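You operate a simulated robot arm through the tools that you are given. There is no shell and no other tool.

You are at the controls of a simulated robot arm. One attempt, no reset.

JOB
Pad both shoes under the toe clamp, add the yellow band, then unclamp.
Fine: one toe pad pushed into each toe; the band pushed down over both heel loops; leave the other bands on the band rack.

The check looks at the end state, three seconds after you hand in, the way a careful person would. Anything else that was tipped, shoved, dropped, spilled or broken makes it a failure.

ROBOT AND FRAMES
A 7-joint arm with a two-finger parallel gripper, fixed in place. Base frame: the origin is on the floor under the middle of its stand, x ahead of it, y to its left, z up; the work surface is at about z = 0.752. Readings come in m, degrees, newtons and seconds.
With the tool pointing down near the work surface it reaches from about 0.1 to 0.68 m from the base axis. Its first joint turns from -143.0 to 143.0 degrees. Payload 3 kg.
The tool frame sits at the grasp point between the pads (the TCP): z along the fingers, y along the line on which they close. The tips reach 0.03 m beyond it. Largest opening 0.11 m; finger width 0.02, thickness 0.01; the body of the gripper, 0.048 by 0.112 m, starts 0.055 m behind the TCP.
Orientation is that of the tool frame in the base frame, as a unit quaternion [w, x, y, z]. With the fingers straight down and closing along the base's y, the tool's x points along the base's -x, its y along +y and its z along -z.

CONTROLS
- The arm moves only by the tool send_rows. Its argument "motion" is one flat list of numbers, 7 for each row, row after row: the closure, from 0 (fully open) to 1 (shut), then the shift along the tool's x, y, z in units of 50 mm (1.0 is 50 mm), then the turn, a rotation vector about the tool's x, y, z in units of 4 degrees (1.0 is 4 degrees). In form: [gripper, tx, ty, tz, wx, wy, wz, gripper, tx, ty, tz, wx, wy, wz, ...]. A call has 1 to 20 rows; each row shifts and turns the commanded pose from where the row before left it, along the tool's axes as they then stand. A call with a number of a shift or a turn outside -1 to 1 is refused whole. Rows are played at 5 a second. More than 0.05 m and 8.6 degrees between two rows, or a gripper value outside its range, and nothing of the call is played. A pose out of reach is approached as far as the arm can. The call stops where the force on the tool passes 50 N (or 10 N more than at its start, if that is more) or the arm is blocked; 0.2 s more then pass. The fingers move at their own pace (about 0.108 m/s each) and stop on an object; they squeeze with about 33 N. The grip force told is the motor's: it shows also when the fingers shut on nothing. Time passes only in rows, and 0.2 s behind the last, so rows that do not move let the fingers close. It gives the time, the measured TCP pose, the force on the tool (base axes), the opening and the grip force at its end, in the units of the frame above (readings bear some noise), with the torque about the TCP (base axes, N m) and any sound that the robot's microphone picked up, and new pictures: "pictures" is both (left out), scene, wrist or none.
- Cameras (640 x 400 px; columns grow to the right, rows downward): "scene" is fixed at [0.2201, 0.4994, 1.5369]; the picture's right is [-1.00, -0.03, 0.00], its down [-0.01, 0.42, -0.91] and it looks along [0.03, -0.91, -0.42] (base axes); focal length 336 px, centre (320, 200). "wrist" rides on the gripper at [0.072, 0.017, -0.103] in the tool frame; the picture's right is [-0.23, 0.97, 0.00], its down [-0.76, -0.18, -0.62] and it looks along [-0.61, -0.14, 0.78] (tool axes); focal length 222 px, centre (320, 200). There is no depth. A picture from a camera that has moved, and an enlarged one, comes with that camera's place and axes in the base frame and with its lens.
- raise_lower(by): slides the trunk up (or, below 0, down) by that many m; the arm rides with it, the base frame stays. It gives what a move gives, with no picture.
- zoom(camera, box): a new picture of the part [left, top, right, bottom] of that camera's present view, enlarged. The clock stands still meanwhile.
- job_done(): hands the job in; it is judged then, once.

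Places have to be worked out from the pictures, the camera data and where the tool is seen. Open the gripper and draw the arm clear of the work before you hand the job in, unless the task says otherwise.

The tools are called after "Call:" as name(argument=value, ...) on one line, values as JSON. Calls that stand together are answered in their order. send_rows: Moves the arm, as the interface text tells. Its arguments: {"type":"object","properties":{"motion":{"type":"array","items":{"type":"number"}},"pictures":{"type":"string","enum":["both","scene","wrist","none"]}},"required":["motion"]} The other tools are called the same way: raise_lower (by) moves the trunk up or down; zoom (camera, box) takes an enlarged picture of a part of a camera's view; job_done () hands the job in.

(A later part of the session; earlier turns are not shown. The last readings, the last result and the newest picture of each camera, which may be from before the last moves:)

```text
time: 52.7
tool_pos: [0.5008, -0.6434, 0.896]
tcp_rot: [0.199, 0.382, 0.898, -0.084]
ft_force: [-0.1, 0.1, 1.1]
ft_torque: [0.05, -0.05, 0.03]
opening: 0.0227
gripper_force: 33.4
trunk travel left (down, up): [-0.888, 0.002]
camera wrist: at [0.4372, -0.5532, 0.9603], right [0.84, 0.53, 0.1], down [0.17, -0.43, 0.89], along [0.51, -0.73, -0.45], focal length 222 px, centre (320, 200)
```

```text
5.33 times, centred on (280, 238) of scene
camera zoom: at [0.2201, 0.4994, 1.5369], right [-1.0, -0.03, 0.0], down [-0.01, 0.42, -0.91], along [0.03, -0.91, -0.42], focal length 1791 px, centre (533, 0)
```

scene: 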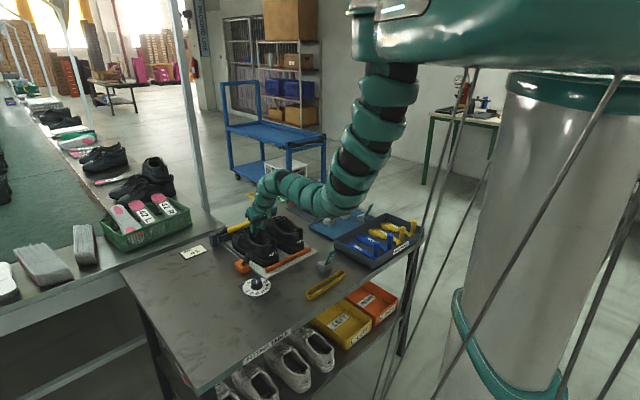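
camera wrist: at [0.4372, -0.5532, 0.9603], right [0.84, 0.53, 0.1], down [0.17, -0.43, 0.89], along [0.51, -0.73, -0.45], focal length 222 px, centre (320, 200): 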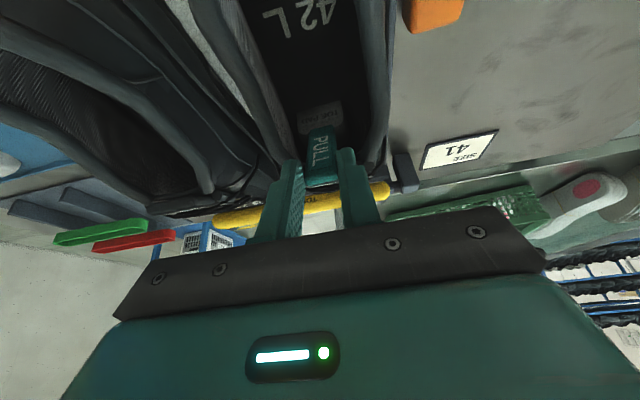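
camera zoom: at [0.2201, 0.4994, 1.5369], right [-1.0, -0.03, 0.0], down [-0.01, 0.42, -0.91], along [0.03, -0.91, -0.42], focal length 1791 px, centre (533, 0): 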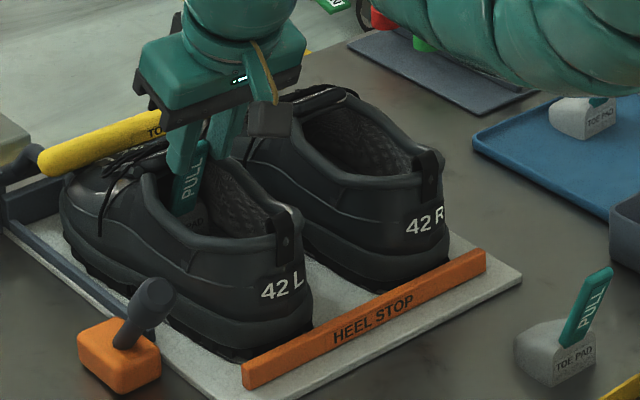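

Gripped. I slide the pad forward with a 2 mm shift toward the centreline, in small steps.

Call:
send_rows(motion=[1, -0.0725, 0.04, 0.0338, 0, 0, 0, 1, 0, 0, 0, 0, 0, 0], pictures="none")

Call:
send_rows(motion=[1, -0.0725, 0.02, 0.0338, 0, 0, 0, 1, 0, 0, 0, 0, 0, 0], pictures="none")

Call:
zoom(camera="scene", box=[220, 200, 340, 275])

```text
time: 53.3
tool_pos: [0.503, -0.6446, 0.8965]
tcp_rot: [0.199, 0.382, 0.899, -0.085]
ft_force: [-7.6, 4.9, 5.1]
ft_torque: [0.27, 0.22, 0.08]
opening: 0.0228
gripper_force: 32.8
trunk travel left (down, up): [-0.888, 0.002]
```

```text
time: 53.9
tool_pos: [0.5072, -0.645, 0.8967]
tcp_rot: [0.2, 0.382, 0.898, -0.084]
ft_force: [-14.4, 16.7, 6.7]
ft_torque: [0.75, 0.59, 0.21]
opening: 0.0229
gripper_force: 32.9
trunk travel left (down, up): [-0.888, 0.002]
```

```text
5.33 times, centred on (280, 238) of scene
camera zoom: at [0.2201, 0.4994, 1.5369], right [-1.0, -0.03, 0.0], down [-0.01, 0.42, -0.91], along [0.03, -0.91, -0.42], focal length 1791 px, centre (533, 0)
```

zoom: 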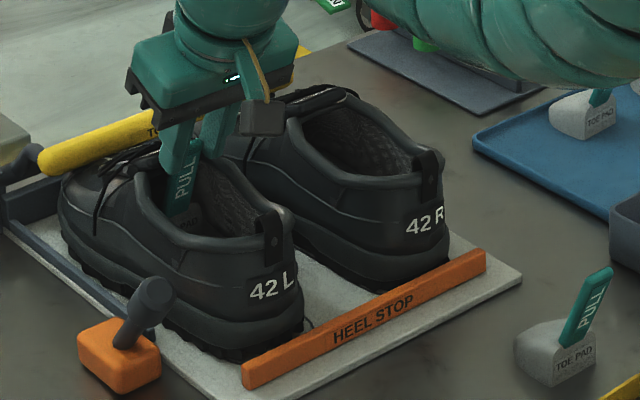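

Force jumps at once to ~20 N with the force line through the pad's nose: the pad is already fully home in the toe, and pushing more only shoves the shoe. I back off right away to unload, then release.

Call:
send_rows(motion=[1, 0.1087, -0.06, -0.0507, 0, 0, 0, 1, 0, 0, 0, 0, 0, 0], pictures="wrist")

Call:
zoom(camera="scene", box=[220, 200, 340, 275])

Call:
zoom(camera="wrist", box=[250, 80, 410, 240])

```text
time: 54.5
tool_pos: [0.5031, -0.6458, 0.8971]
tcp_rot: [0.2, 0.382, 0.898, -0.085]
ft_force: [-0.4, 1.0, 1.3]
ft_torque: [0.03, -0.09, 0.03]
opening: 0.0227
gripper_force: 32.4
trunk travel left (down, up): [-0.888, 0.002]
camera wrist: at [0.4395, -0.5549, 0.9601], right [0.84, 0.53, 0.1], down [0.17, -0.43, 0.89], along [0.51, -0.73, -0.45], focal length 222 px, centre (320, 200)
```

wrist: 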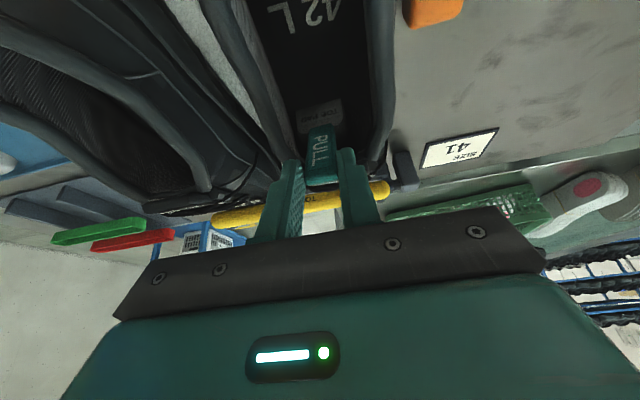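

```text
5.33 times, centred on (280, 238) of scene
camera zoom: at [0.2201, 0.4994, 1.5369], right [-1.0, -0.03, 0.0], down [-0.01, 0.42, -0.91], along [0.03, -0.91, -0.42], focal length 1791 px, centre (533, 0)
```

zoom: 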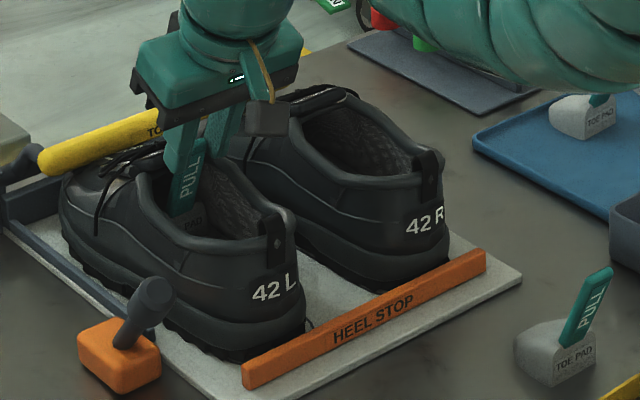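

```text
2.50 times, centred on (330, 160) of wrist
camera zoom: at [0.4395, -0.5549, 0.9601], right [0.84, 0.53, 0.1], down [0.17, -0.43, 0.89], along [0.51, -0.73, -0.45], focal length 555 px, centre (295, 300)
```

zoom: 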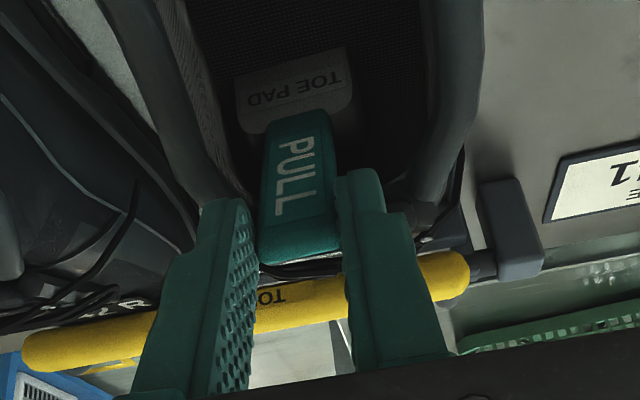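

Unloaded; the L heel is ~1 cm off again. The pad is home, so I release the tab with a small opening and withdraw along the finger axis.

Call:
send_rows(motion=[0.745, 0, 0, 0, 0, 0, 0, 0.745, 0, 0, 0, 0, 0, 0, 0.745, 0, 0, -0.4, 0, 0, 0, 0.745, 0, 0, -0.5, 0, 0, 0, 1, 0.5, 0, -0.4, 0, 0, 0, 1, 0.6, 0, 0, 0, 0, 0, 1, 0, 0, 0, 0, 0, 0], pictures="both")

Call:
zoom(camera="scene", box=[220, 200, 340, 275])

Call:
zoom(camera="wrist", box=[220, 0, 420, 200])

```text
time: 56.1
tool_pos: [0.4505, -0.5897, 0.9303]
tcp_rot: [0.199, 0.382, 0.899, -0.084]
ft_force: [-0.1, -1.3, -0.5]
ft_torque: [0.0, 0.03, 0.02]
opening: 0.0
gripper_force: 33.2
trunk travel left (down, up): [-0.888, 0.002]
camera wrist: at [0.3864, -0.499, 0.9936], right [0.84, 0.53, 0.1], down [0.17, -0.43, 0.89], along [0.51, -0.73, -0.45], focal length 222 px, centre (320, 200)
```

scene: 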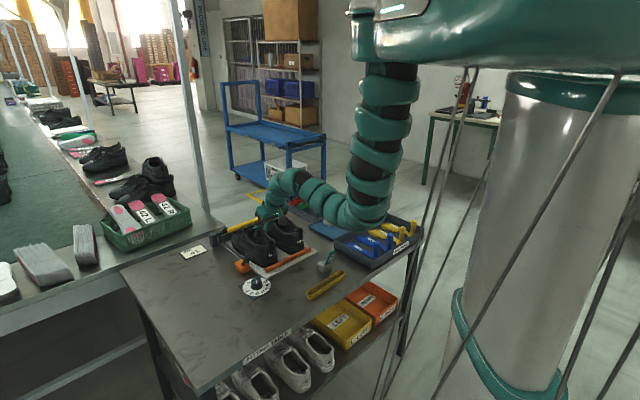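
wrist: 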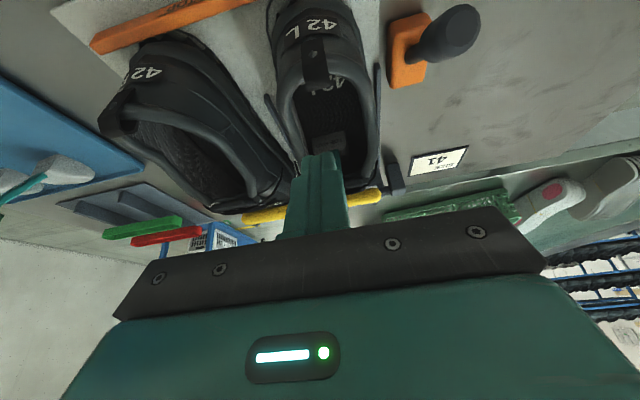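

```text
5.33 times, centred on (280, 238) of scene
camera zoom: at [0.2201, 0.4994, 1.5369], right [-1.0, -0.03, 0.0], down [-0.01, 0.42, -0.91], along [0.03, -0.91, -0.42], focal length 1791 px, centre (533, 0)
```

zoom: 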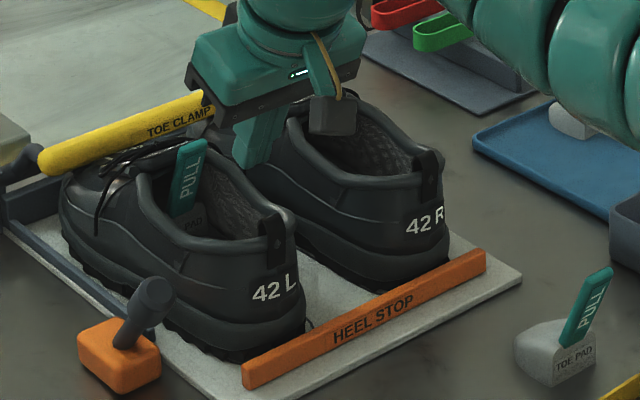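

```text
2.00 times, centred on (320, 100) of wrist
camera zoom: at [0.3864, -0.499, 0.9936], right [0.84, 0.53, 0.1], down [0.17, -0.43, 0.89], along [0.51, -0.73, -0.45], focal length 444 px, centre (320, 400)
```

zoom: 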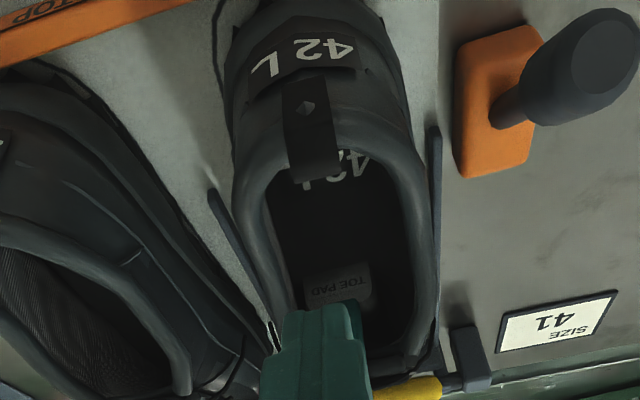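

Pad stays seated, centred. I go back into the rear of the opening with closed fingers and nudge the heel ~1 cm back to its mark.

Call:
send_rows(motion=[1, 0.14, 0, 0.655, 0, 0, 0, 1, 0.14, 0, 0.655, 0, 0, 0, 1, 0, -0.08, 0, 0, 0, 0, 1, 0, -0.08, 0, 0, 0, 0, 1, 0, -0.08, 0, 0, 0, 0, 1, 0, -0.08, 0, 0, 0, 0, 1, 0, 0, 0, 0, 0, 0], pictures="scene")

Call:
zoom(camera="scene", box=[220, 200, 340, 275])

```text
time: 57.7
tool_pos: [0.4475, -0.6118, 0.8655]
tcp_rot: [0.199, 0.382, 0.898, -0.084]
ft_force: [1.0, 1.1, -0.2]
ft_torque: [0.0, 0.0, -0.02]
opening: 0.0
gripper_force: 32.9
trunk travel left (down, up): [-0.888, 0.002]
```

scene: 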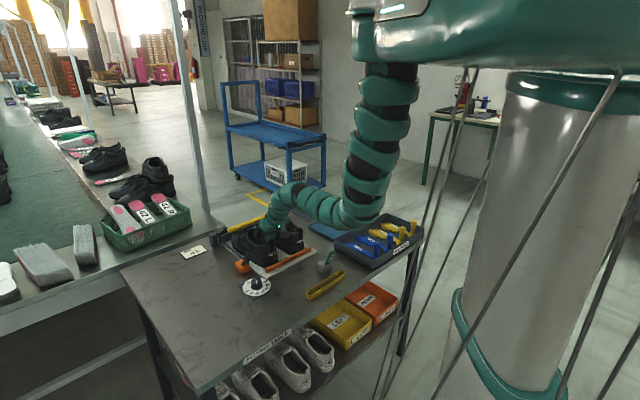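

```text
5.33 times, centred on (280, 238) of scene
camera zoom: at [0.2201, 0.4994, 1.5369], right [-1.0, -0.03, 0.0], down [-0.01, 0.42, -0.91], along [0.03, -0.91, -0.42], focal length 1791 px, centre (533, 0)
```

zoom: 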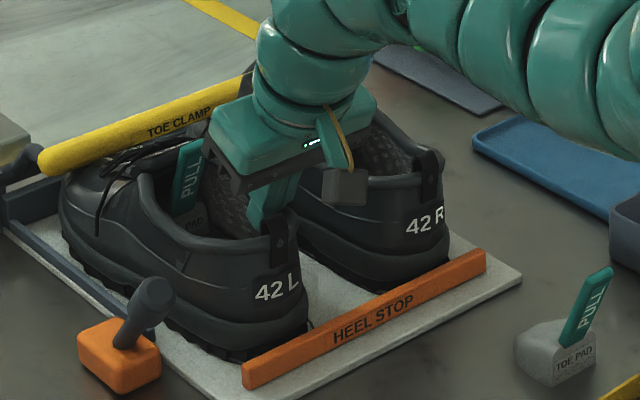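

The heel is following; about 7 mm more to go.

Call:
send_rows(motion=[1, 0, -0.07, 0, 0, 0, 0, 1, 0, -0.06, 0, 0, 0, 0, 1, 0, 0, 0, 0, 0, 0], pictures="none")

Call:
zoom(camera="scene", box=[220, 200, 340, 275])

```text
time: 58.5
tool_pos: [0.4433, -0.6166, 0.8647]
tcp_rot: [0.199, 0.382, 0.898, -0.084]
ft_force: [2.2, 1.2, 1.3]
ft_torque: [-0.01, -0.02, -0.02]
opening: 0.0
gripper_force: 33.0
trunk travel left (down, up): [-0.888, 0.002]
```

```text
5.33 times, centred on (280, 238) of scene
camera zoom: at [0.2201, 0.4994, 1.5369], right [-1.0, -0.03, 0.0], down [-0.01, 0.42, -0.91], along [0.03, -0.91, -0.42], focal length 1791 px, centre (533, 0)
```

zoom: 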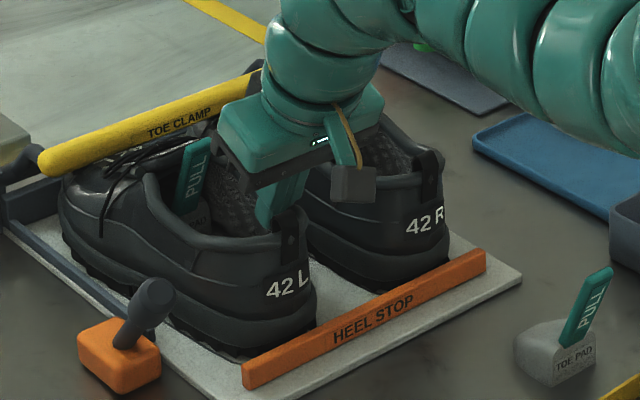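

L heel is back at its mark (within ~2 mm) and the pad is seated. I withdraw the fingers and travel to above pad 2, opening the gripper to 6 cm.

Call:
send_rows(motion=[1, 0, 0.24, 0, 0, 0, 0, 1, 0, 0, -0.6, 0, 0, 0, 1, 0, 0, -0.9, 0, 0, 0, 0.45, 0.622, -0.504, -0.303, 0, 0, 0, 0.45, 0.622, -0.504, -0.303, 0, 0, 0, 0.45, 0.622, -0.504, -0.303, 0, 0, 0, 0.45, 0.622, -0.504, -0.303, 0, 0, 0, 0.45, 0.622, -0.504, -0.303, 0, 0, 0, 0.45, 0, 0, 0, 0, 0, 0], pictures="both")

Call:
zoom(camera="wrist", box=[240, 20, 400, 200])

Call:
zoom(camera="scene", box=[220, 200, 340, 275])

```text
time: 60.5
tool_pos: [0.2167, -0.5493, 0.9377]
tcp_rot: [0.199, 0.382, 0.898, -0.084]
ft_force: [0.5, 0.0, 0.0]
ft_torque: [-0.03, 0.0, 0.03]
opening: 0.0605
gripper_force: 0.1
trunk travel left (down, up): [-0.888, 0.002]
camera wrist: at [0.1529, -0.4578, 1.0013], right [0.84, 0.53, 0.1], down [0.17, -0.43, 0.89], along [0.51, -0.73, -0.45], focal length 222 px, centre (320, 200)
```

scene: 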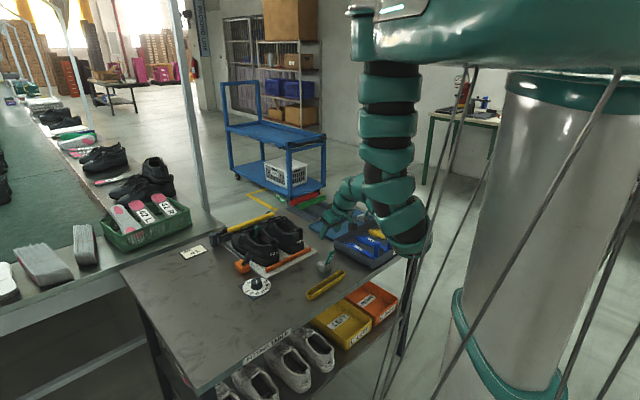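
wrist: 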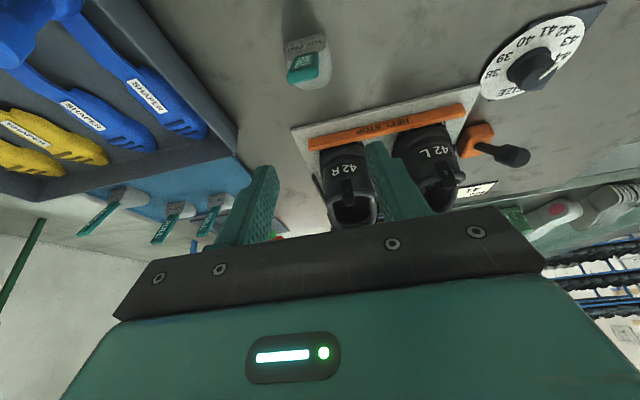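

```text
2.22 times, centred on (320, 110) of wrist
camera zoom: at [0.1529, -0.4578, 1.0013], right [0.84, 0.53, 0.1], down [0.17, -0.43, 0.89], along [0.51, -0.73, -0.45], focal length 494 px, centre (320, 400)
```

zoom: 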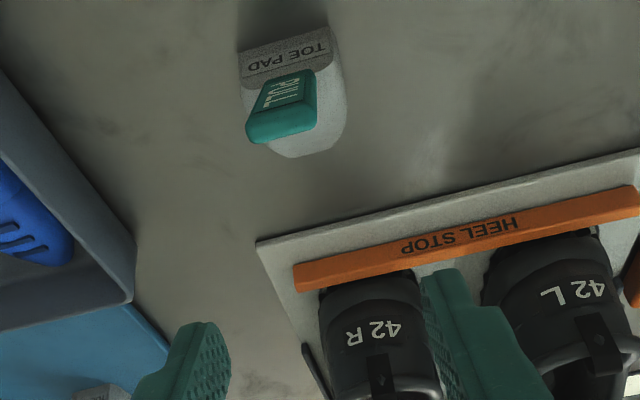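

```text
5.33 times, centred on (280, 238) of scene
camera zoom: at [0.2201, 0.4994, 1.5369], right [-1.0, -0.03, 0.0], down [-0.01, 0.42, -0.91], along [0.03, -0.91, -0.42], focal length 1791 px, centre (533, 0)
```

zoom: 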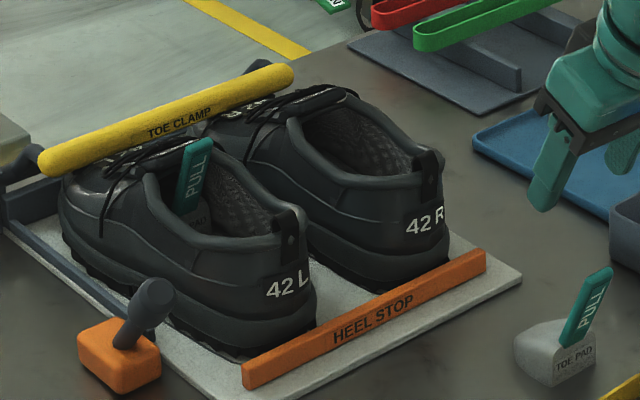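

L shoe is in place. The tool is aligned with pad 2 (lateral error ≈1 mm); I descend straight onto its tab.

Call:
send_rows(motion=[0.45, 0.2255, 0, 0.4835, 0, 0, 0, 0.45, 0.2255, 0, 0.4835, 0, 0, 0, 0.45, 0.2255, 0, 0.4835, 0, 0, 0, 0.45, 0, 0, 0, 0, 0, 0], pictures="both")

Call:
zoom(camera="wrist", box=[240, 60, 400, 220])

Call:
zoom(camera="scene", box=[290, 170, 440, 290])

```text
time: 61.5
tool_pos: [0.2179, -0.5487, 0.8569]
tcp_rot: [0.2, 0.38, 0.899, -0.084]
ft_force: [0.0, -0.5, -0.6]
ft_torque: [-0.03, 0.03, 0.0]
opening: 0.0607
gripper_force: 0.1
trunk travel left (down, up): [-0.888, 0.002]
camera wrist: at [0.1538, -0.4567, 0.9206], right [0.84, 0.53, 0.1], down [0.17, -0.43, 0.89], along [0.51, -0.73, -0.45], focal length 222 px, centre (320, 200)
```

scene: 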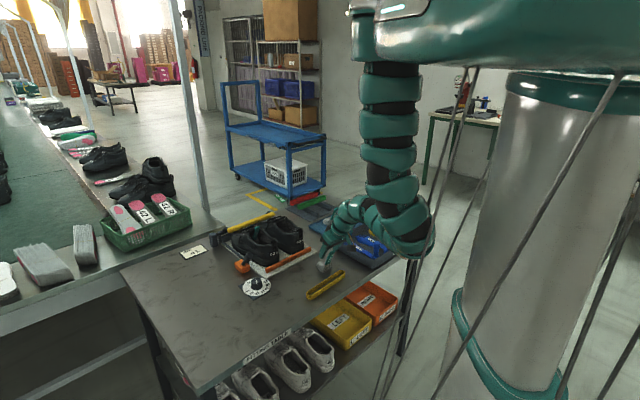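
wrist: 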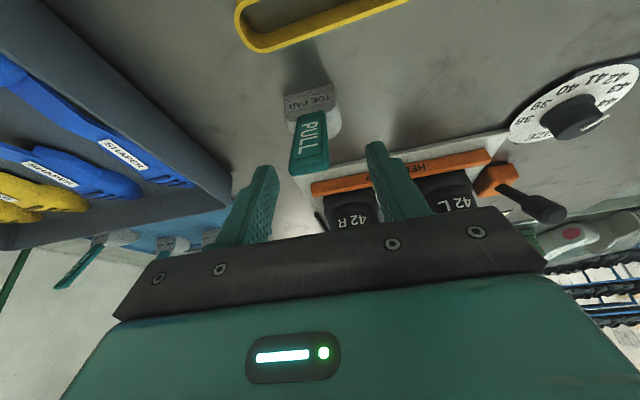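

```text
2.50 times, centred on (320, 140) of wrist
camera zoom: at [0.1538, -0.4567, 0.9206], right [0.84, 0.53, 0.1], down [0.17, -0.43, 0.89], along [0.51, -0.73, -0.45], focal length 555 px, centre (320, 350)
```

zoom: 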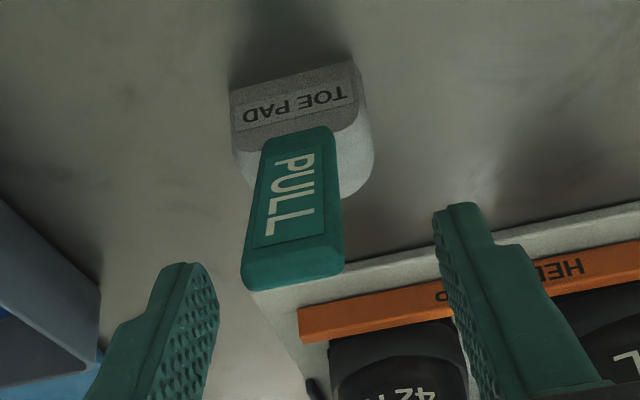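

```text
3.33 times, centred on (365, 230) of scene
camera zoom: at [0.2201, 0.4994, 1.5369], right [-1.0, -0.03, 0.0], down [-0.01, 0.42, -0.91], along [0.03, -0.91, -0.42], focal length 1120 px, centre (170, 100)
```

zoom: 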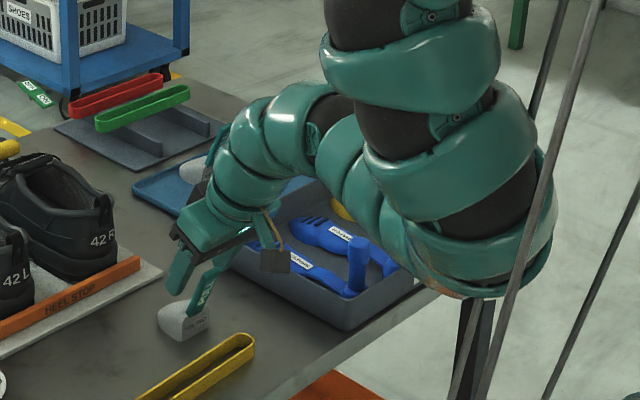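

Tab is ~3–4 mm to one side; I correct and do the last 2.6 cm, then close on the tab.

Call:
send_rows(motion=[0.45, 0.11, -0.035, 0.236, 0, 0, 0, 0.45, 0.11, -0.035, 0.236, 0, 0, 0, 0.45, 0, 0, 0, 0, 0, 0, 1, 0, 0, 0, 0, 0, 0, 1, 0, 0, 0, 0, 0, 0, 1, 0, 0, 0, 0, 0, 0], pictures="wrist")

Call:
zoom(camera="wrist", box=[240, 80, 400, 240])

```text
time: 62.9
tool_pos: [0.2163, -0.5501, 0.8311]
tcp_rot: [0.199, 0.383, 0.898, -0.085]
ft_force: [-0.9, -0.6, 2.1]
ft_torque: [-0.09, 0.01, -0.01]
opening: 0.0235
gripper_force: 32.7
trunk travel left (down, up): [-0.888, 0.002]
camera wrist: at [0.1525, -0.459, 0.8945], right [0.84, 0.53, 0.1], down [0.17, -0.43, 0.89], along [0.51, -0.73, -0.45], focal length 222 px, centre (320, 200)
```

wrist: 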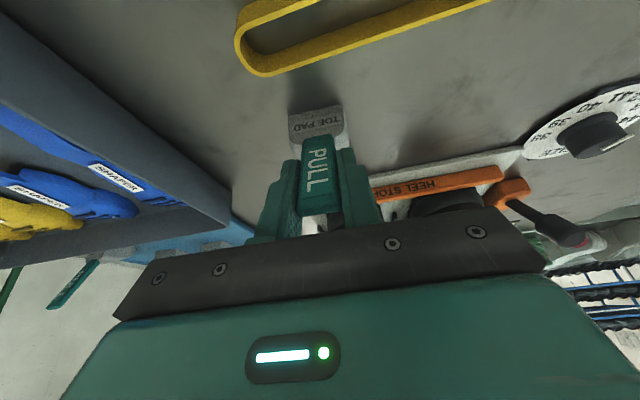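

```text
2.50 times, centred on (320, 160) of wrist
camera zoom: at [0.1525, -0.459, 0.8945], right [0.84, 0.53, 0.1], down [0.17, -0.43, 0.89], along [0.51, -0.73, -0.45], focal length 555 px, centre (320, 300)
```

zoom: 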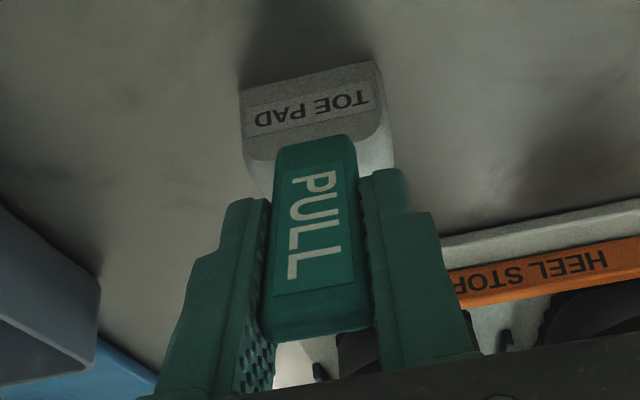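

Pad 2 gripped just like pad 1. I lift it to z≈1.0 and carry it over the R shoe's opening.

Call:
send_rows(motion=[1, -0.14, 0, -0.3, 0, 0, 0, 1, -0.279, 0, -0.598, 0, 0, 0, 1, -0.279, 0, -0.598, 0, 0, 0, 1, -0.279, 0, -0.598, 0, 0, 0, 1, -0.279, 0, -0.598, 0, 0, 0, 1, -0.14, 0, -0.3, 0, 0, 0, 1, -0.7, 0.058, 0.326, 0, 0, 0, 1, -0.7, 0.058, 0.326, 0, 0, 0, 1, -0.7, 0.058, 0.326, 0, 0, 0, 1, -0.7, 0.058, 0.326, 0, 0, 0, 1, -0.7, 0.058, 0.326, 0, 0, 0, 1, 0, 0, 0, 0, 0, 0], pictures="both")

Call:
zoom(camera="wrist", box=[220, 0, 420, 200])

```text
time: 65.5
tool_pos: [0.3608, -0.6778, 0.9952]
tcp_rot: [0.2, 0.381, 0.899, -0.084]
ft_force: [0.9, 0.1, -0.1]
ft_torque: [0.01, 0.0, -0.04]
opening: 0.0
gripper_force: 33.3
trunk travel left (down, up): [-0.888, 0.002]
camera wrist: at [0.2971, -0.5867, 1.0589], right [0.84, 0.53, 0.1], down [0.17, -0.43, 0.89], along [0.51, -0.73, -0.45], focal length 222 px, centre (320, 200)
```

scene: 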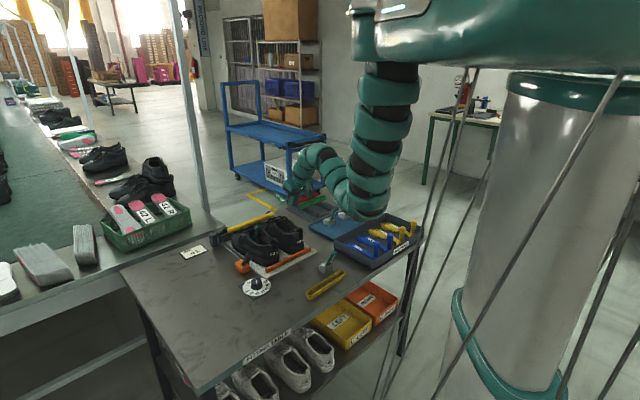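
wrist: 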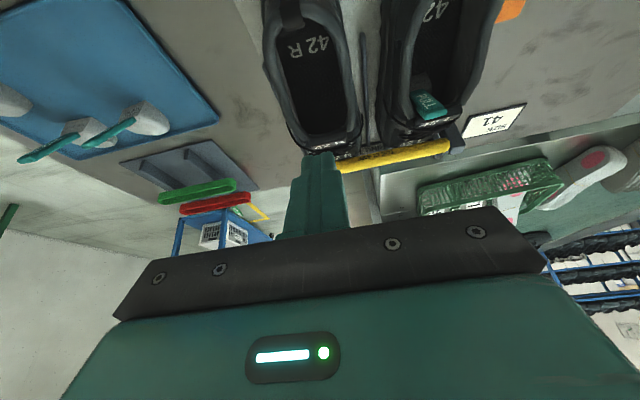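

```text
2.00 times, centred on (320, 100) of wrist
camera zoom: at [0.2971, -0.5867, 1.0589], right [0.84, 0.53, 0.1], down [0.17, -0.43, 0.89], along [0.51, -0.73, -0.45], focal length 444 px, centre (320, 400)
```

zoom: 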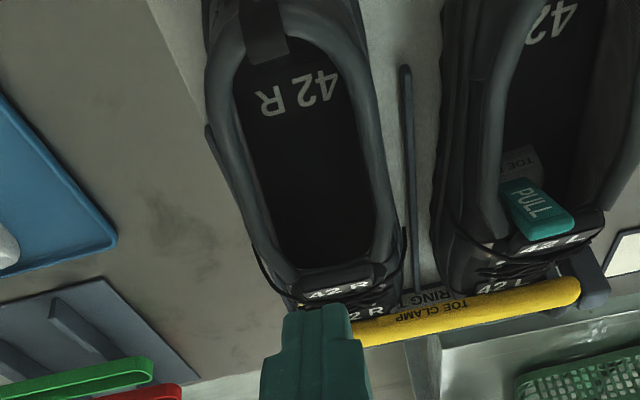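

The gripper is empty (opening 0.0): pad 2 slipped out. I look for where it is.

Call:
zoom(camera="scene", box=[285, 235, 365, 305])

Call:
zoom(camera="scene", box=[220, 190, 440, 310])

```text
5.71 times, centred on (325, 270) of scene
camera zoom: at [0.2201, 0.4994, 1.5369], right [-1.0, -0.03, 0.0], down [-0.01, 0.42, -0.91], along [0.03, -0.91, -0.42], focal length 1919 px, centre (291, -200)
```

zoom: 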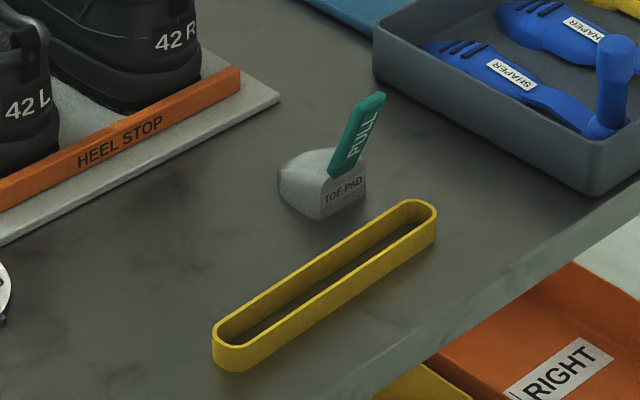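

```text
2.91 times, centred on (330, 250) of scene
camera zoom: at [0.2201, 0.4994, 1.5369], right [-1.0, -0.03, 0.0], down [-0.01, 0.42, -0.91], along [0.03, -0.91, -0.42], focal length 977 px, centre (291, 54)
```

zoom: 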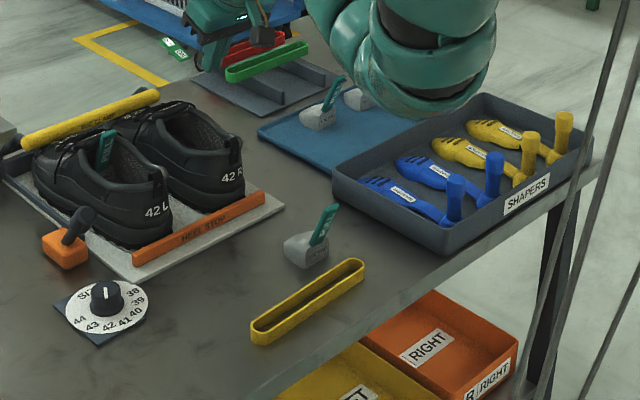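

Pad 2 is still standing upright on the table a few mm from where it was. I go back above it to regrasp.

Call:
send_rows(motion=[0.45, 0.79, -0.058, -0.126, 0, 0, 0, 0.45, 0.79, -0.058, -0.126, 0, 0, 0, 0.45, 0.79, -0.058, -0.126, 0, 0, 0, 0.45, 0.79, -0.058, -0.126, 0, 0, 0, 0.45, 0.79, -0.058, -0.126, 0, 0, 0, 0.45, 0, 0, 0, 0, 0, 0], pictures="wrist")

Call:
zoom(camera="wrist", box=[240, 20, 400, 200])

```text
time: 66.9
tool_pos: [0.2157, -0.5532, 0.9412]
tcp_rot: [0.199, 0.38, 0.899, -0.083]
ft_force: [0.0, 0.2, 0.5]
ft_torque: [0.01, -0.02, 0.02]
opening: 0.0605
gripper_force: 0.0
trunk travel left (down, up): [-0.888, 0.002]
camera wrist: at [0.1527, -0.4604, 1.0047], right [0.84, 0.53, 0.1], down [0.17, -0.43, 0.89], along [0.51, -0.73, -0.45], focal length 222 px, centre (320, 200)
```

wrist: 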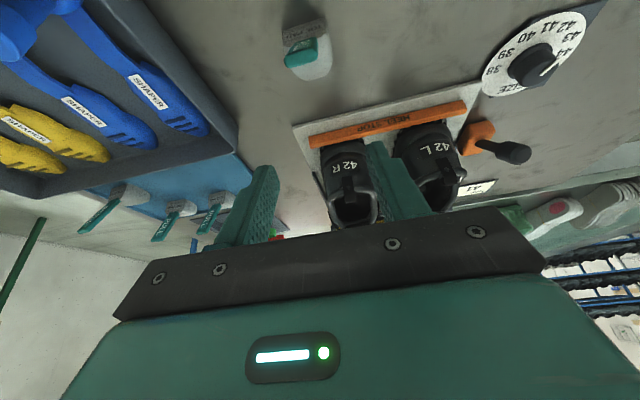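

```text
2.22 times, centred on (320, 110) of wrist
camera zoom: at [0.1527, -0.4604, 1.0047], right [0.84, 0.53, 0.1], down [0.17, -0.43, 0.89], along [0.51, -0.73, -0.45], focal length 494 px, centre (320, 400)
```

zoom: 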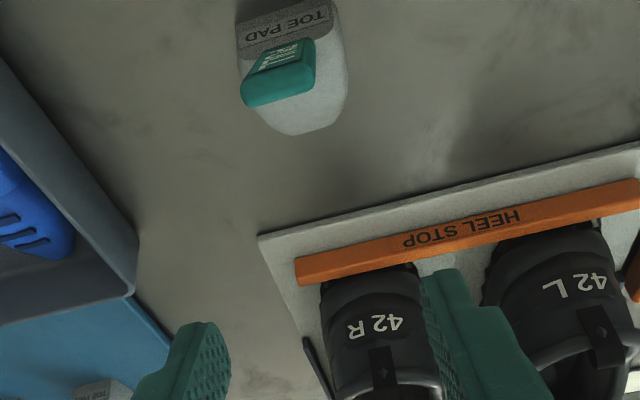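

Pad 2 slid back 7 mm but remains aligned with the tool. I descend again, 5 mm deeper along the tab this time, and check before closing.

Call:
send_rows(motion=[0.45, 0.2745, 0.009, 0.5045, 0, 0, 0, 0.45, 0.2745, 0.009, 0.5045, 0, 0, 0, 0.45, 0.2745, 0.009, 0.5045, 0, 0, 0, 0.45, 0.2745, 0.009, 0.5045, 0, 0, 0, 0.45, 0, 0, 0, 0, 0, 0], pictures="wrist")

Call:
zoom(camera="wrist", box=[240, 80, 400, 240])

```text
time: 68.1
tool_pos: [0.2126, -0.5449, 0.8269]
tcp_rot: [0.2, 0.382, 0.898, -0.085]
ft_force: [0.9, 1.4, 0.0]
ft_torque: [0.02, 0.01, 0.01]
opening: 0.0606
gripper_force: 0.1
trunk travel left (down, up): [-0.888, 0.002]
camera wrist: at [0.1495, -0.4538, 0.8904], right [0.84, 0.53, 0.1], down [0.17, -0.43, 0.89], along [0.51, -0.73, -0.45], focal length 222 px, centre (320, 200)
```

wrist: 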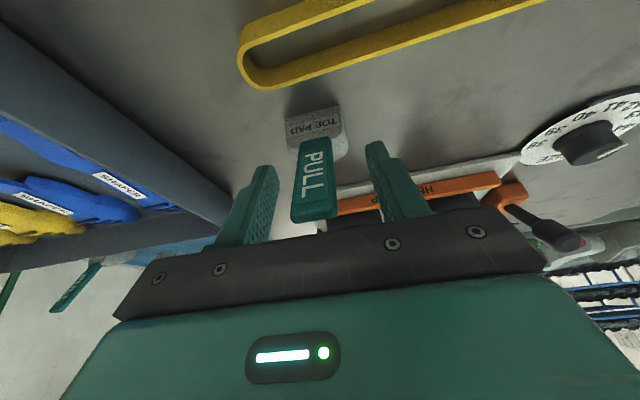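

```text
2.50 times, centred on (320, 160) of wrist
camera zoom: at [0.1495, -0.4538, 0.8904], right [0.84, 0.53, 0.1], down [0.17, -0.43, 0.89], along [0.51, -0.73, -0.45], focal length 555 px, centre (320, 300)
```

zoom: 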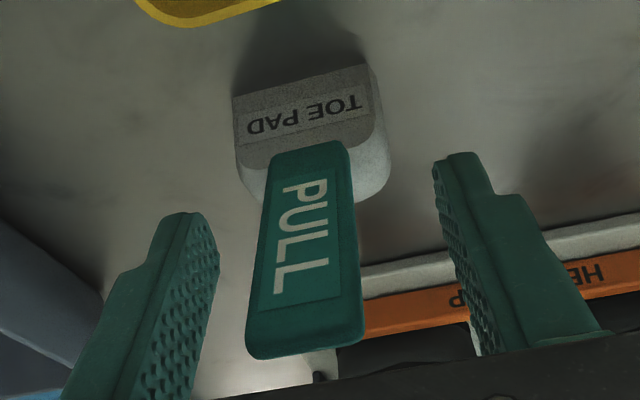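

Tab is ~3 mm left of centre; I shift, close, and lift slowly 2 cm to verify the hold.

Call:
send_rows(motion=[0.45, 0, -0.06, 0, 0, 0, 0, 1, 0, 0, 0, 0, 0, 0, 1, 0, 0, 0, 0, 0, 0, 1, 0, 0, 0, 0, 0, 0], pictures="wrist")

Call:
send_rows(motion=[1, -0.0423, 0, -0.0906, 0, 0, 0, 1, -0.0423, 0, -0.0906, 0, 0, 0, 1, -0.0845, 0, -0.181, 0, 0, 0, 1, 0, 0, 0, 0, 0, 0], pictures="wrist")

Call:
zoom(camera="wrist", box=[240, 80, 400, 240])

```text
time: 69.1
tool_pos: [0.2112, -0.5485, 0.8255]
tcp_rot: [0.199, 0.382, 0.898, -0.085]
ft_force: [0.1, -0.6, 1.6]
ft_torque: [-0.03, -0.08, 0.01]
opening: 0.0234
gripper_force: 33.6
trunk travel left (down, up): [-0.888, 0.002]
camera wrist: at [0.1473, -0.4562, 0.8902], right [0.84, 0.53, 0.1], down [0.17, -0.43, 0.89], along [0.51, -0.73, -0.45], focal length 222 px, centre (320, 200)
```

wrist: 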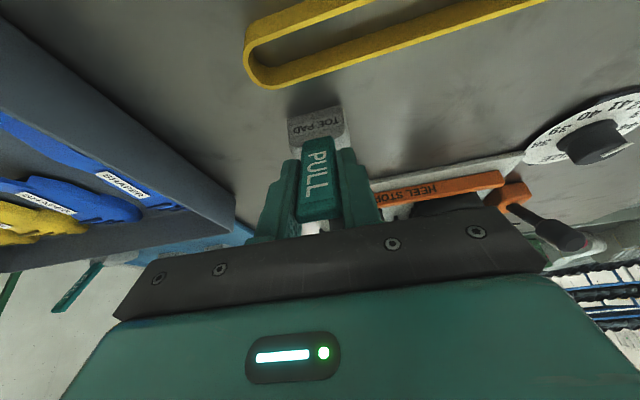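

```text
time: 70.1
tool_pos: [0.2103, -0.5474, 0.8465]
tcp_rot: [0.199, 0.383, 0.898, -0.084]
ft_force: [0.0, 0.1, -0.9]
ft_torque: [0.01, 0.02, -0.02]
opening: 0.0233
gripper_force: 33.5
trunk travel left (down, up): [-0.888, 0.002]
camera wrist: at [0.1469, -0.4562, 0.9103], right [0.84, 0.53, 0.1], down [0.17, -0.43, 0.89], along [0.51, -0.73, -0.45], focal length 222 px, centre (320, 200)
```

wrist: 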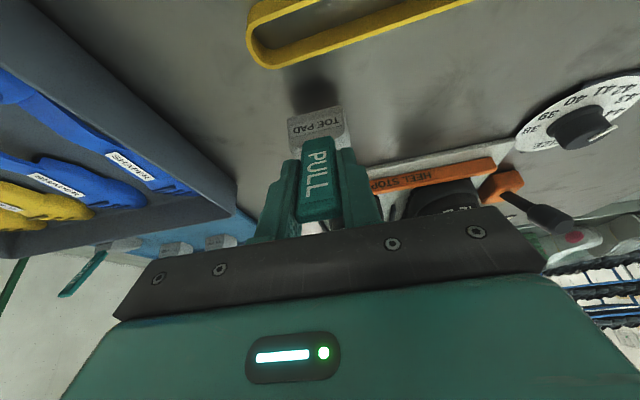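

```text
2.50 times, centred on (320, 160) of wrist
camera zoom: at [0.1469, -0.4562, 0.9103], right [0.84, 0.53, 0.1], down [0.17, -0.43, 0.89], along [0.51, -0.73, -0.45], focal length 555 px, centre (320, 300)
```

zoom: 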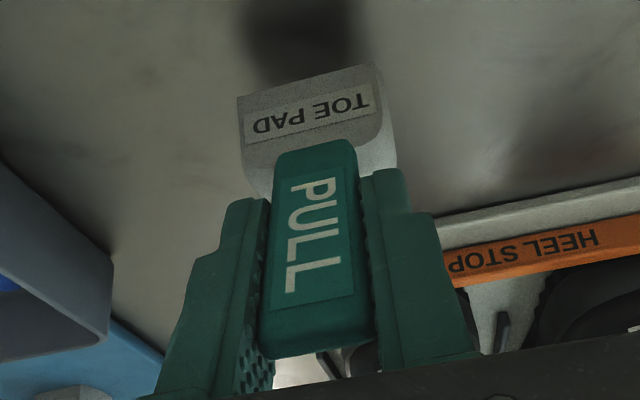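

It's held this time. I lift gently the rest of the way (15 cm) and verify.

Call:
send_rows(motion=[1, -0.1, 0, -0.21, 0, 0, 0, 1, -0.158, 0, -0.339, 0, 0, 0, 1, -0.158, 0, -0.339, 0, 0, 0, 1, -0.158, 0, -0.339, 0, 0, 0, 1, -0.158, 0, -0.339, 0, 0, 0, 1, -0.158, 0, -0.339, 0, 0, 0, 1, -0.158, 0, -0.339, 0, 0, 0, 1, -0.158, 0, -0.339, 0, 0, 0, 1, 0, 0, 0, 0, 0, 0], pictures="wrist")

```text
time: 72.1
tool_pos: [0.2119, -0.5459, 0.9896]
tcp_rot: [0.199, 0.382, 0.899, -0.083]
ft_force: [0.2, 0.5, -0.1]
ft_torque: [0.03, 0.0, 0.02]
opening: 0.0232
gripper_force: 33.4
trunk travel left (down, up): [-0.888, 0.002]
camera wrist: at [0.1478, -0.4545, 1.0536], right [0.84, 0.53, 0.1], down [0.17, -0.43, 0.89], along [0.51, -0.73, -0.45], focal length 222 px, centre (320, 200)
```

wrist: 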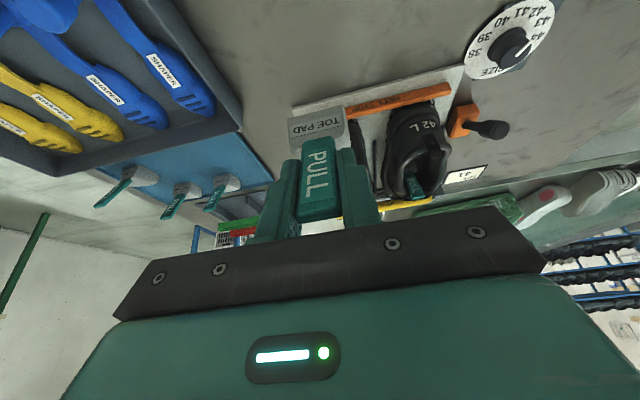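

Pad 2 is held at z≈0.99. Carrying it over the R shoe.

Call:
send_rows(motion=[1, -0.35, 0.03, 0.163, 0, 0, 0, 1, -0.607, 0.05, 0.283, 0, 0, 0, 1, -0.607, 0.05, 0.283, 0, 0, 0, 1, -0.607, 0.05, 0.283, 0, 0, 0, 1, -0.607, 0.05, 0.283, 0, 0, 0, 1, -0.607, 0.05, 0.283, 0, 0, 0, 1, -0.257, 0.02, 0.12, 0, 0, 0, 1, 0, 0, 0, 0, 0, 0], pictures="both")

Call:
zoom(camera="wrist", box=[220, 0, 420, 200])

Call:
zoom(camera="scene", box=[220, 180, 340, 275])

```text
time: 73.9
tool_pos: [0.3615, -0.6808, 0.9885]
tcp_rot: [0.2, 0.382, 0.898, -0.084]
ft_force: [-0.2, -0.7, -0.1]
ft_torque: [0.01, 0.04, 0.01]
opening: 0.0236
gripper_force: 33.0
trunk travel left (down, up): [-0.888, 0.002]
camera wrist: at [0.2978, -0.5908, 1.0533], right [0.84, 0.53, 0.1], down [0.17, -0.43, 0.89], along [0.51, -0.73, -0.45], focal length 222 px, centre (320, 200)
```

scene: 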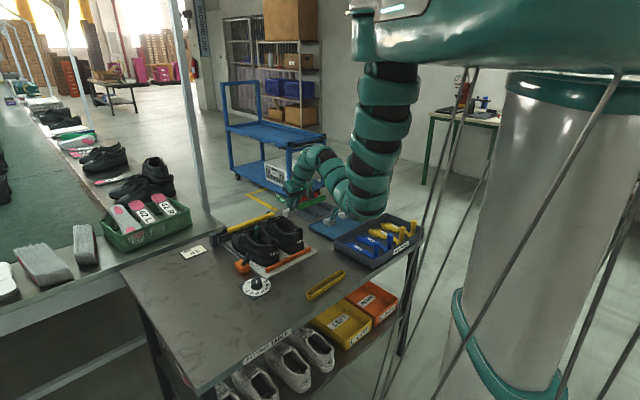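
wrist: 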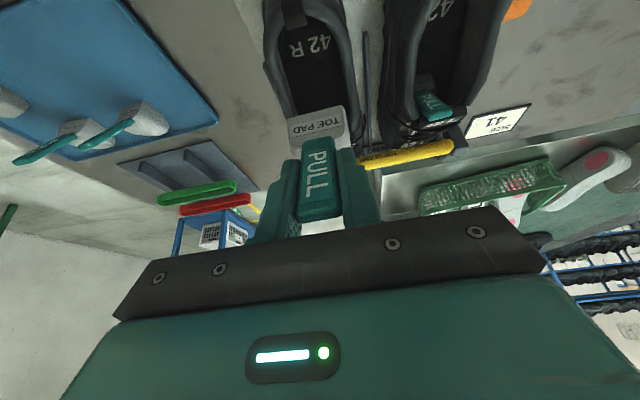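

```text
2.00 times, centred on (320, 100) of wrist
camera zoom: at [0.2978, -0.5908, 1.0533], right [0.84, 0.53, 0.1], down [0.17, -0.43, 0.89], along [0.51, -0.73, -0.45], focal length 444 px, centre (320, 400)
```

zoom: 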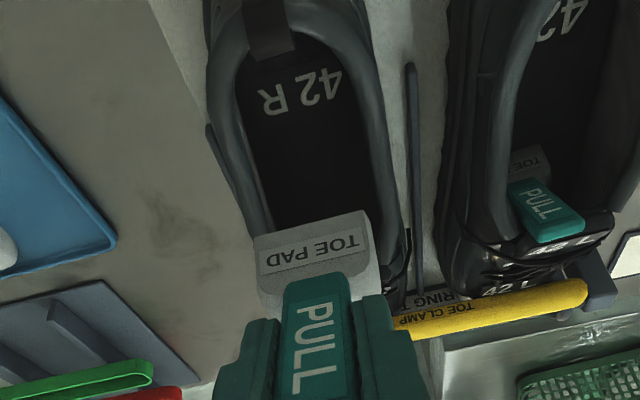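

```text
4.21 times, centred on (280, 228) of scene
camera zoom: at [0.2201, 0.4994, 1.5369], right [-1.0, -0.03, 0.0], down [-0.01, 0.42, -0.91], along [0.03, -0.91, -0.42], focal length 1414 px, centre (488, 84)
```

zoom: 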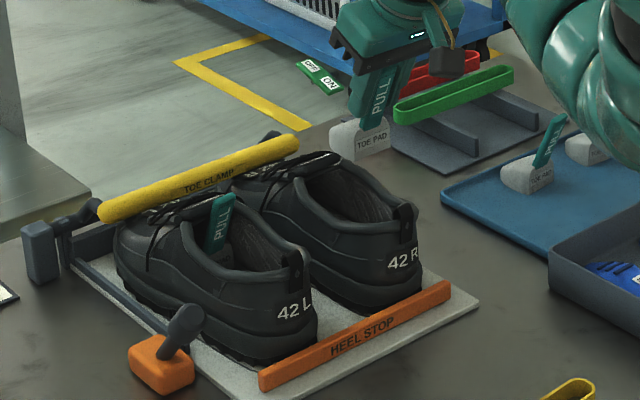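

R opening's centre is at l≈+0.002; I shift 2 mm and descend into the opening in stages.

Call:
send_rows(motion=[1, 0.254, 0.025, 0.544, 0, 0, 0, 1, 0.254, 0.025, 0.544, 0, 0, 0, 1, 0.127, 0, 0.272, 0, 0, 0, 1, 0, 0, 0, 0, 0, 0], pictures="both")

Call:
zoom(camera="wrist", box=[220, 20, 420, 200])

Call:
zoom(camera="scene", box=[220, 200, 340, 275])

```text
time: 74.9
tool_pos: [0.3639, -0.6787, 0.9138]
tcp_rot: [0.2, 0.383, 0.898, -0.084]
ft_force: [-0.4, 0.0, -0.3]
ft_torque: [0.03, 0.01, -0.02]
opening: 0.0235
gripper_force: 32.7
trunk travel left (down, up): [-0.888, 0.002]
camera wrist: at [0.3002, -0.588, 0.9776], right [0.84, 0.53, 0.1], down [0.17, -0.43, 0.89], along [0.51, -0.73, -0.45], focal length 222 px, centre (320, 200)
```

scene: 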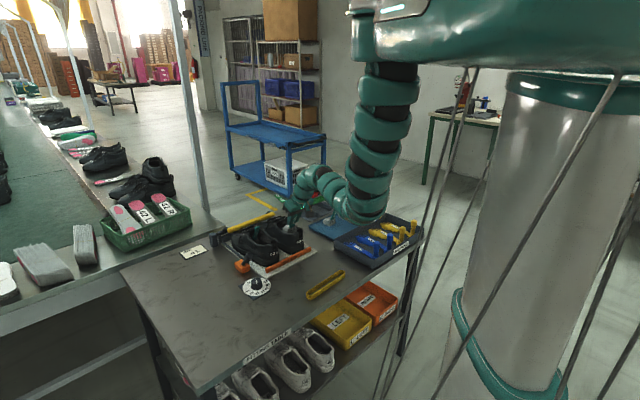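
wrist: 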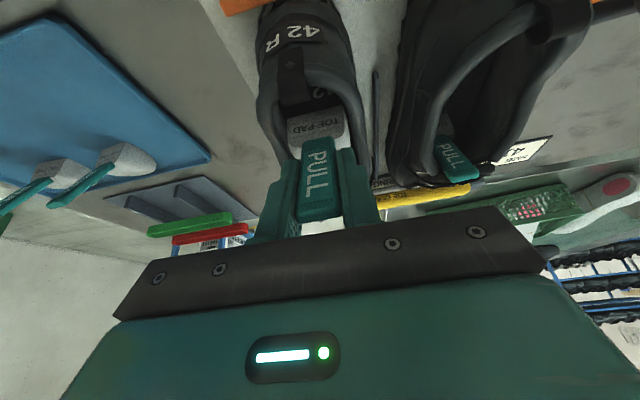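

```text
2.22 times, centred on (320, 110) of wrist
camera zoom: at [0.3002, -0.588, 0.9776], right [0.84, 0.53, 0.1], down [0.17, -0.43, 0.89], along [0.51, -0.73, -0.45], focal length 494 px, centre (320, 400)
```

zoom: 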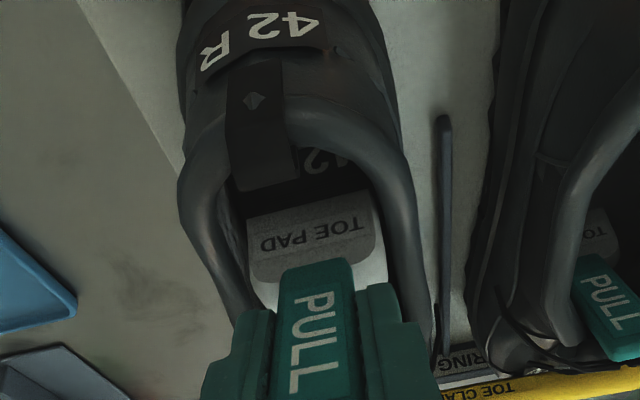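

```text
5.33 times, centred on (280, 238) of scene
camera zoom: at [0.2201, 0.4994, 1.5369], right [-1.0, -0.03, 0.0], down [-0.01, 0.42, -0.91], along [0.03, -0.91, -0.42], focal length 1791 px, centre (533, 0)
```

zoom: 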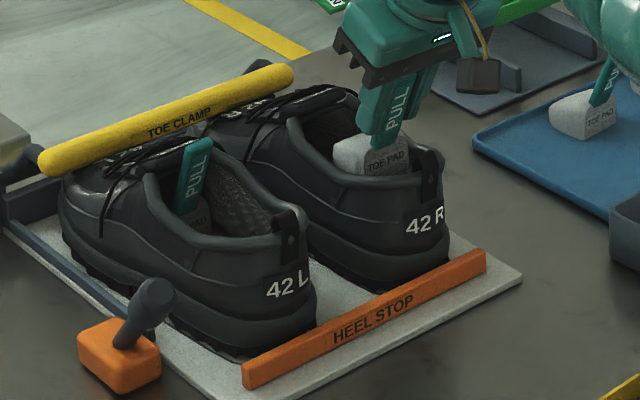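

Entering cleanly. I lower another 4.6 cm to just above the insole.

Call:
send_rows(motion=[1, 0.135, 0, 0.29, 0, 0, 0, 1, 0.135, 0, 0.29, 0, 0, 0, 1, 0.118, 0, 0.254, 0, 0, 0, 1, 0, 0, 0, 0, 0, 0], pictures="wrist")

Call:
zoom(camera="scene", box=[220, 200, 340, 275])

```text
time: 75.9
tool_pos: [0.3633, -0.6782, 0.8693]
tcp_rot: [0.2, 0.382, 0.898, -0.084]
ft_force: [-0.3, -0.5, -0.2]
ft_torque: [0.04, 0.04, -0.07]
opening: 0.0234
gripper_force: 33.0
trunk travel left (down, up): [-0.888, 0.002]
camera wrist: at [0.2995, -0.5874, 0.9321], right [0.84, 0.53, 0.1], down [0.17, -0.43, 0.89], along [0.51, -0.73, -0.45], focal length 222 px, centre (320, 200)
```

wrist: 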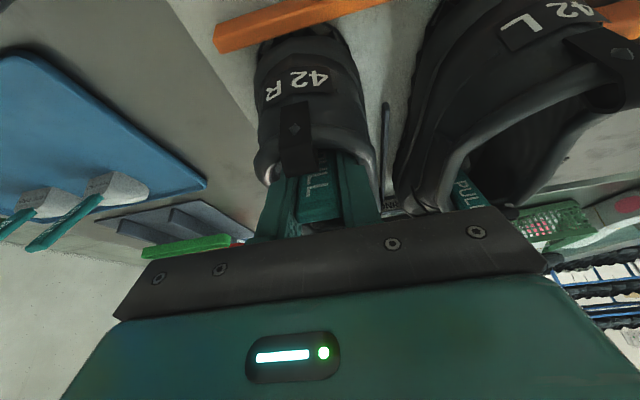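

```text
5.33 times, centred on (280, 238) of scene
camera zoom: at [0.2201, 0.4994, 1.5369], right [-1.0, -0.03, 0.0], down [-0.01, 0.42, -0.91], along [0.03, -0.91, -0.42], focal length 1791 px, centre (533, 0)
```

zoom: 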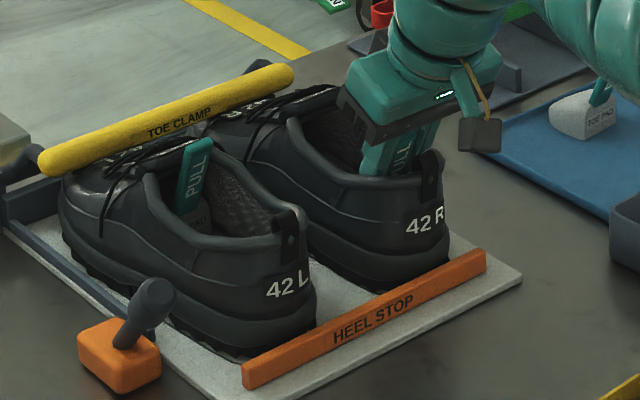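

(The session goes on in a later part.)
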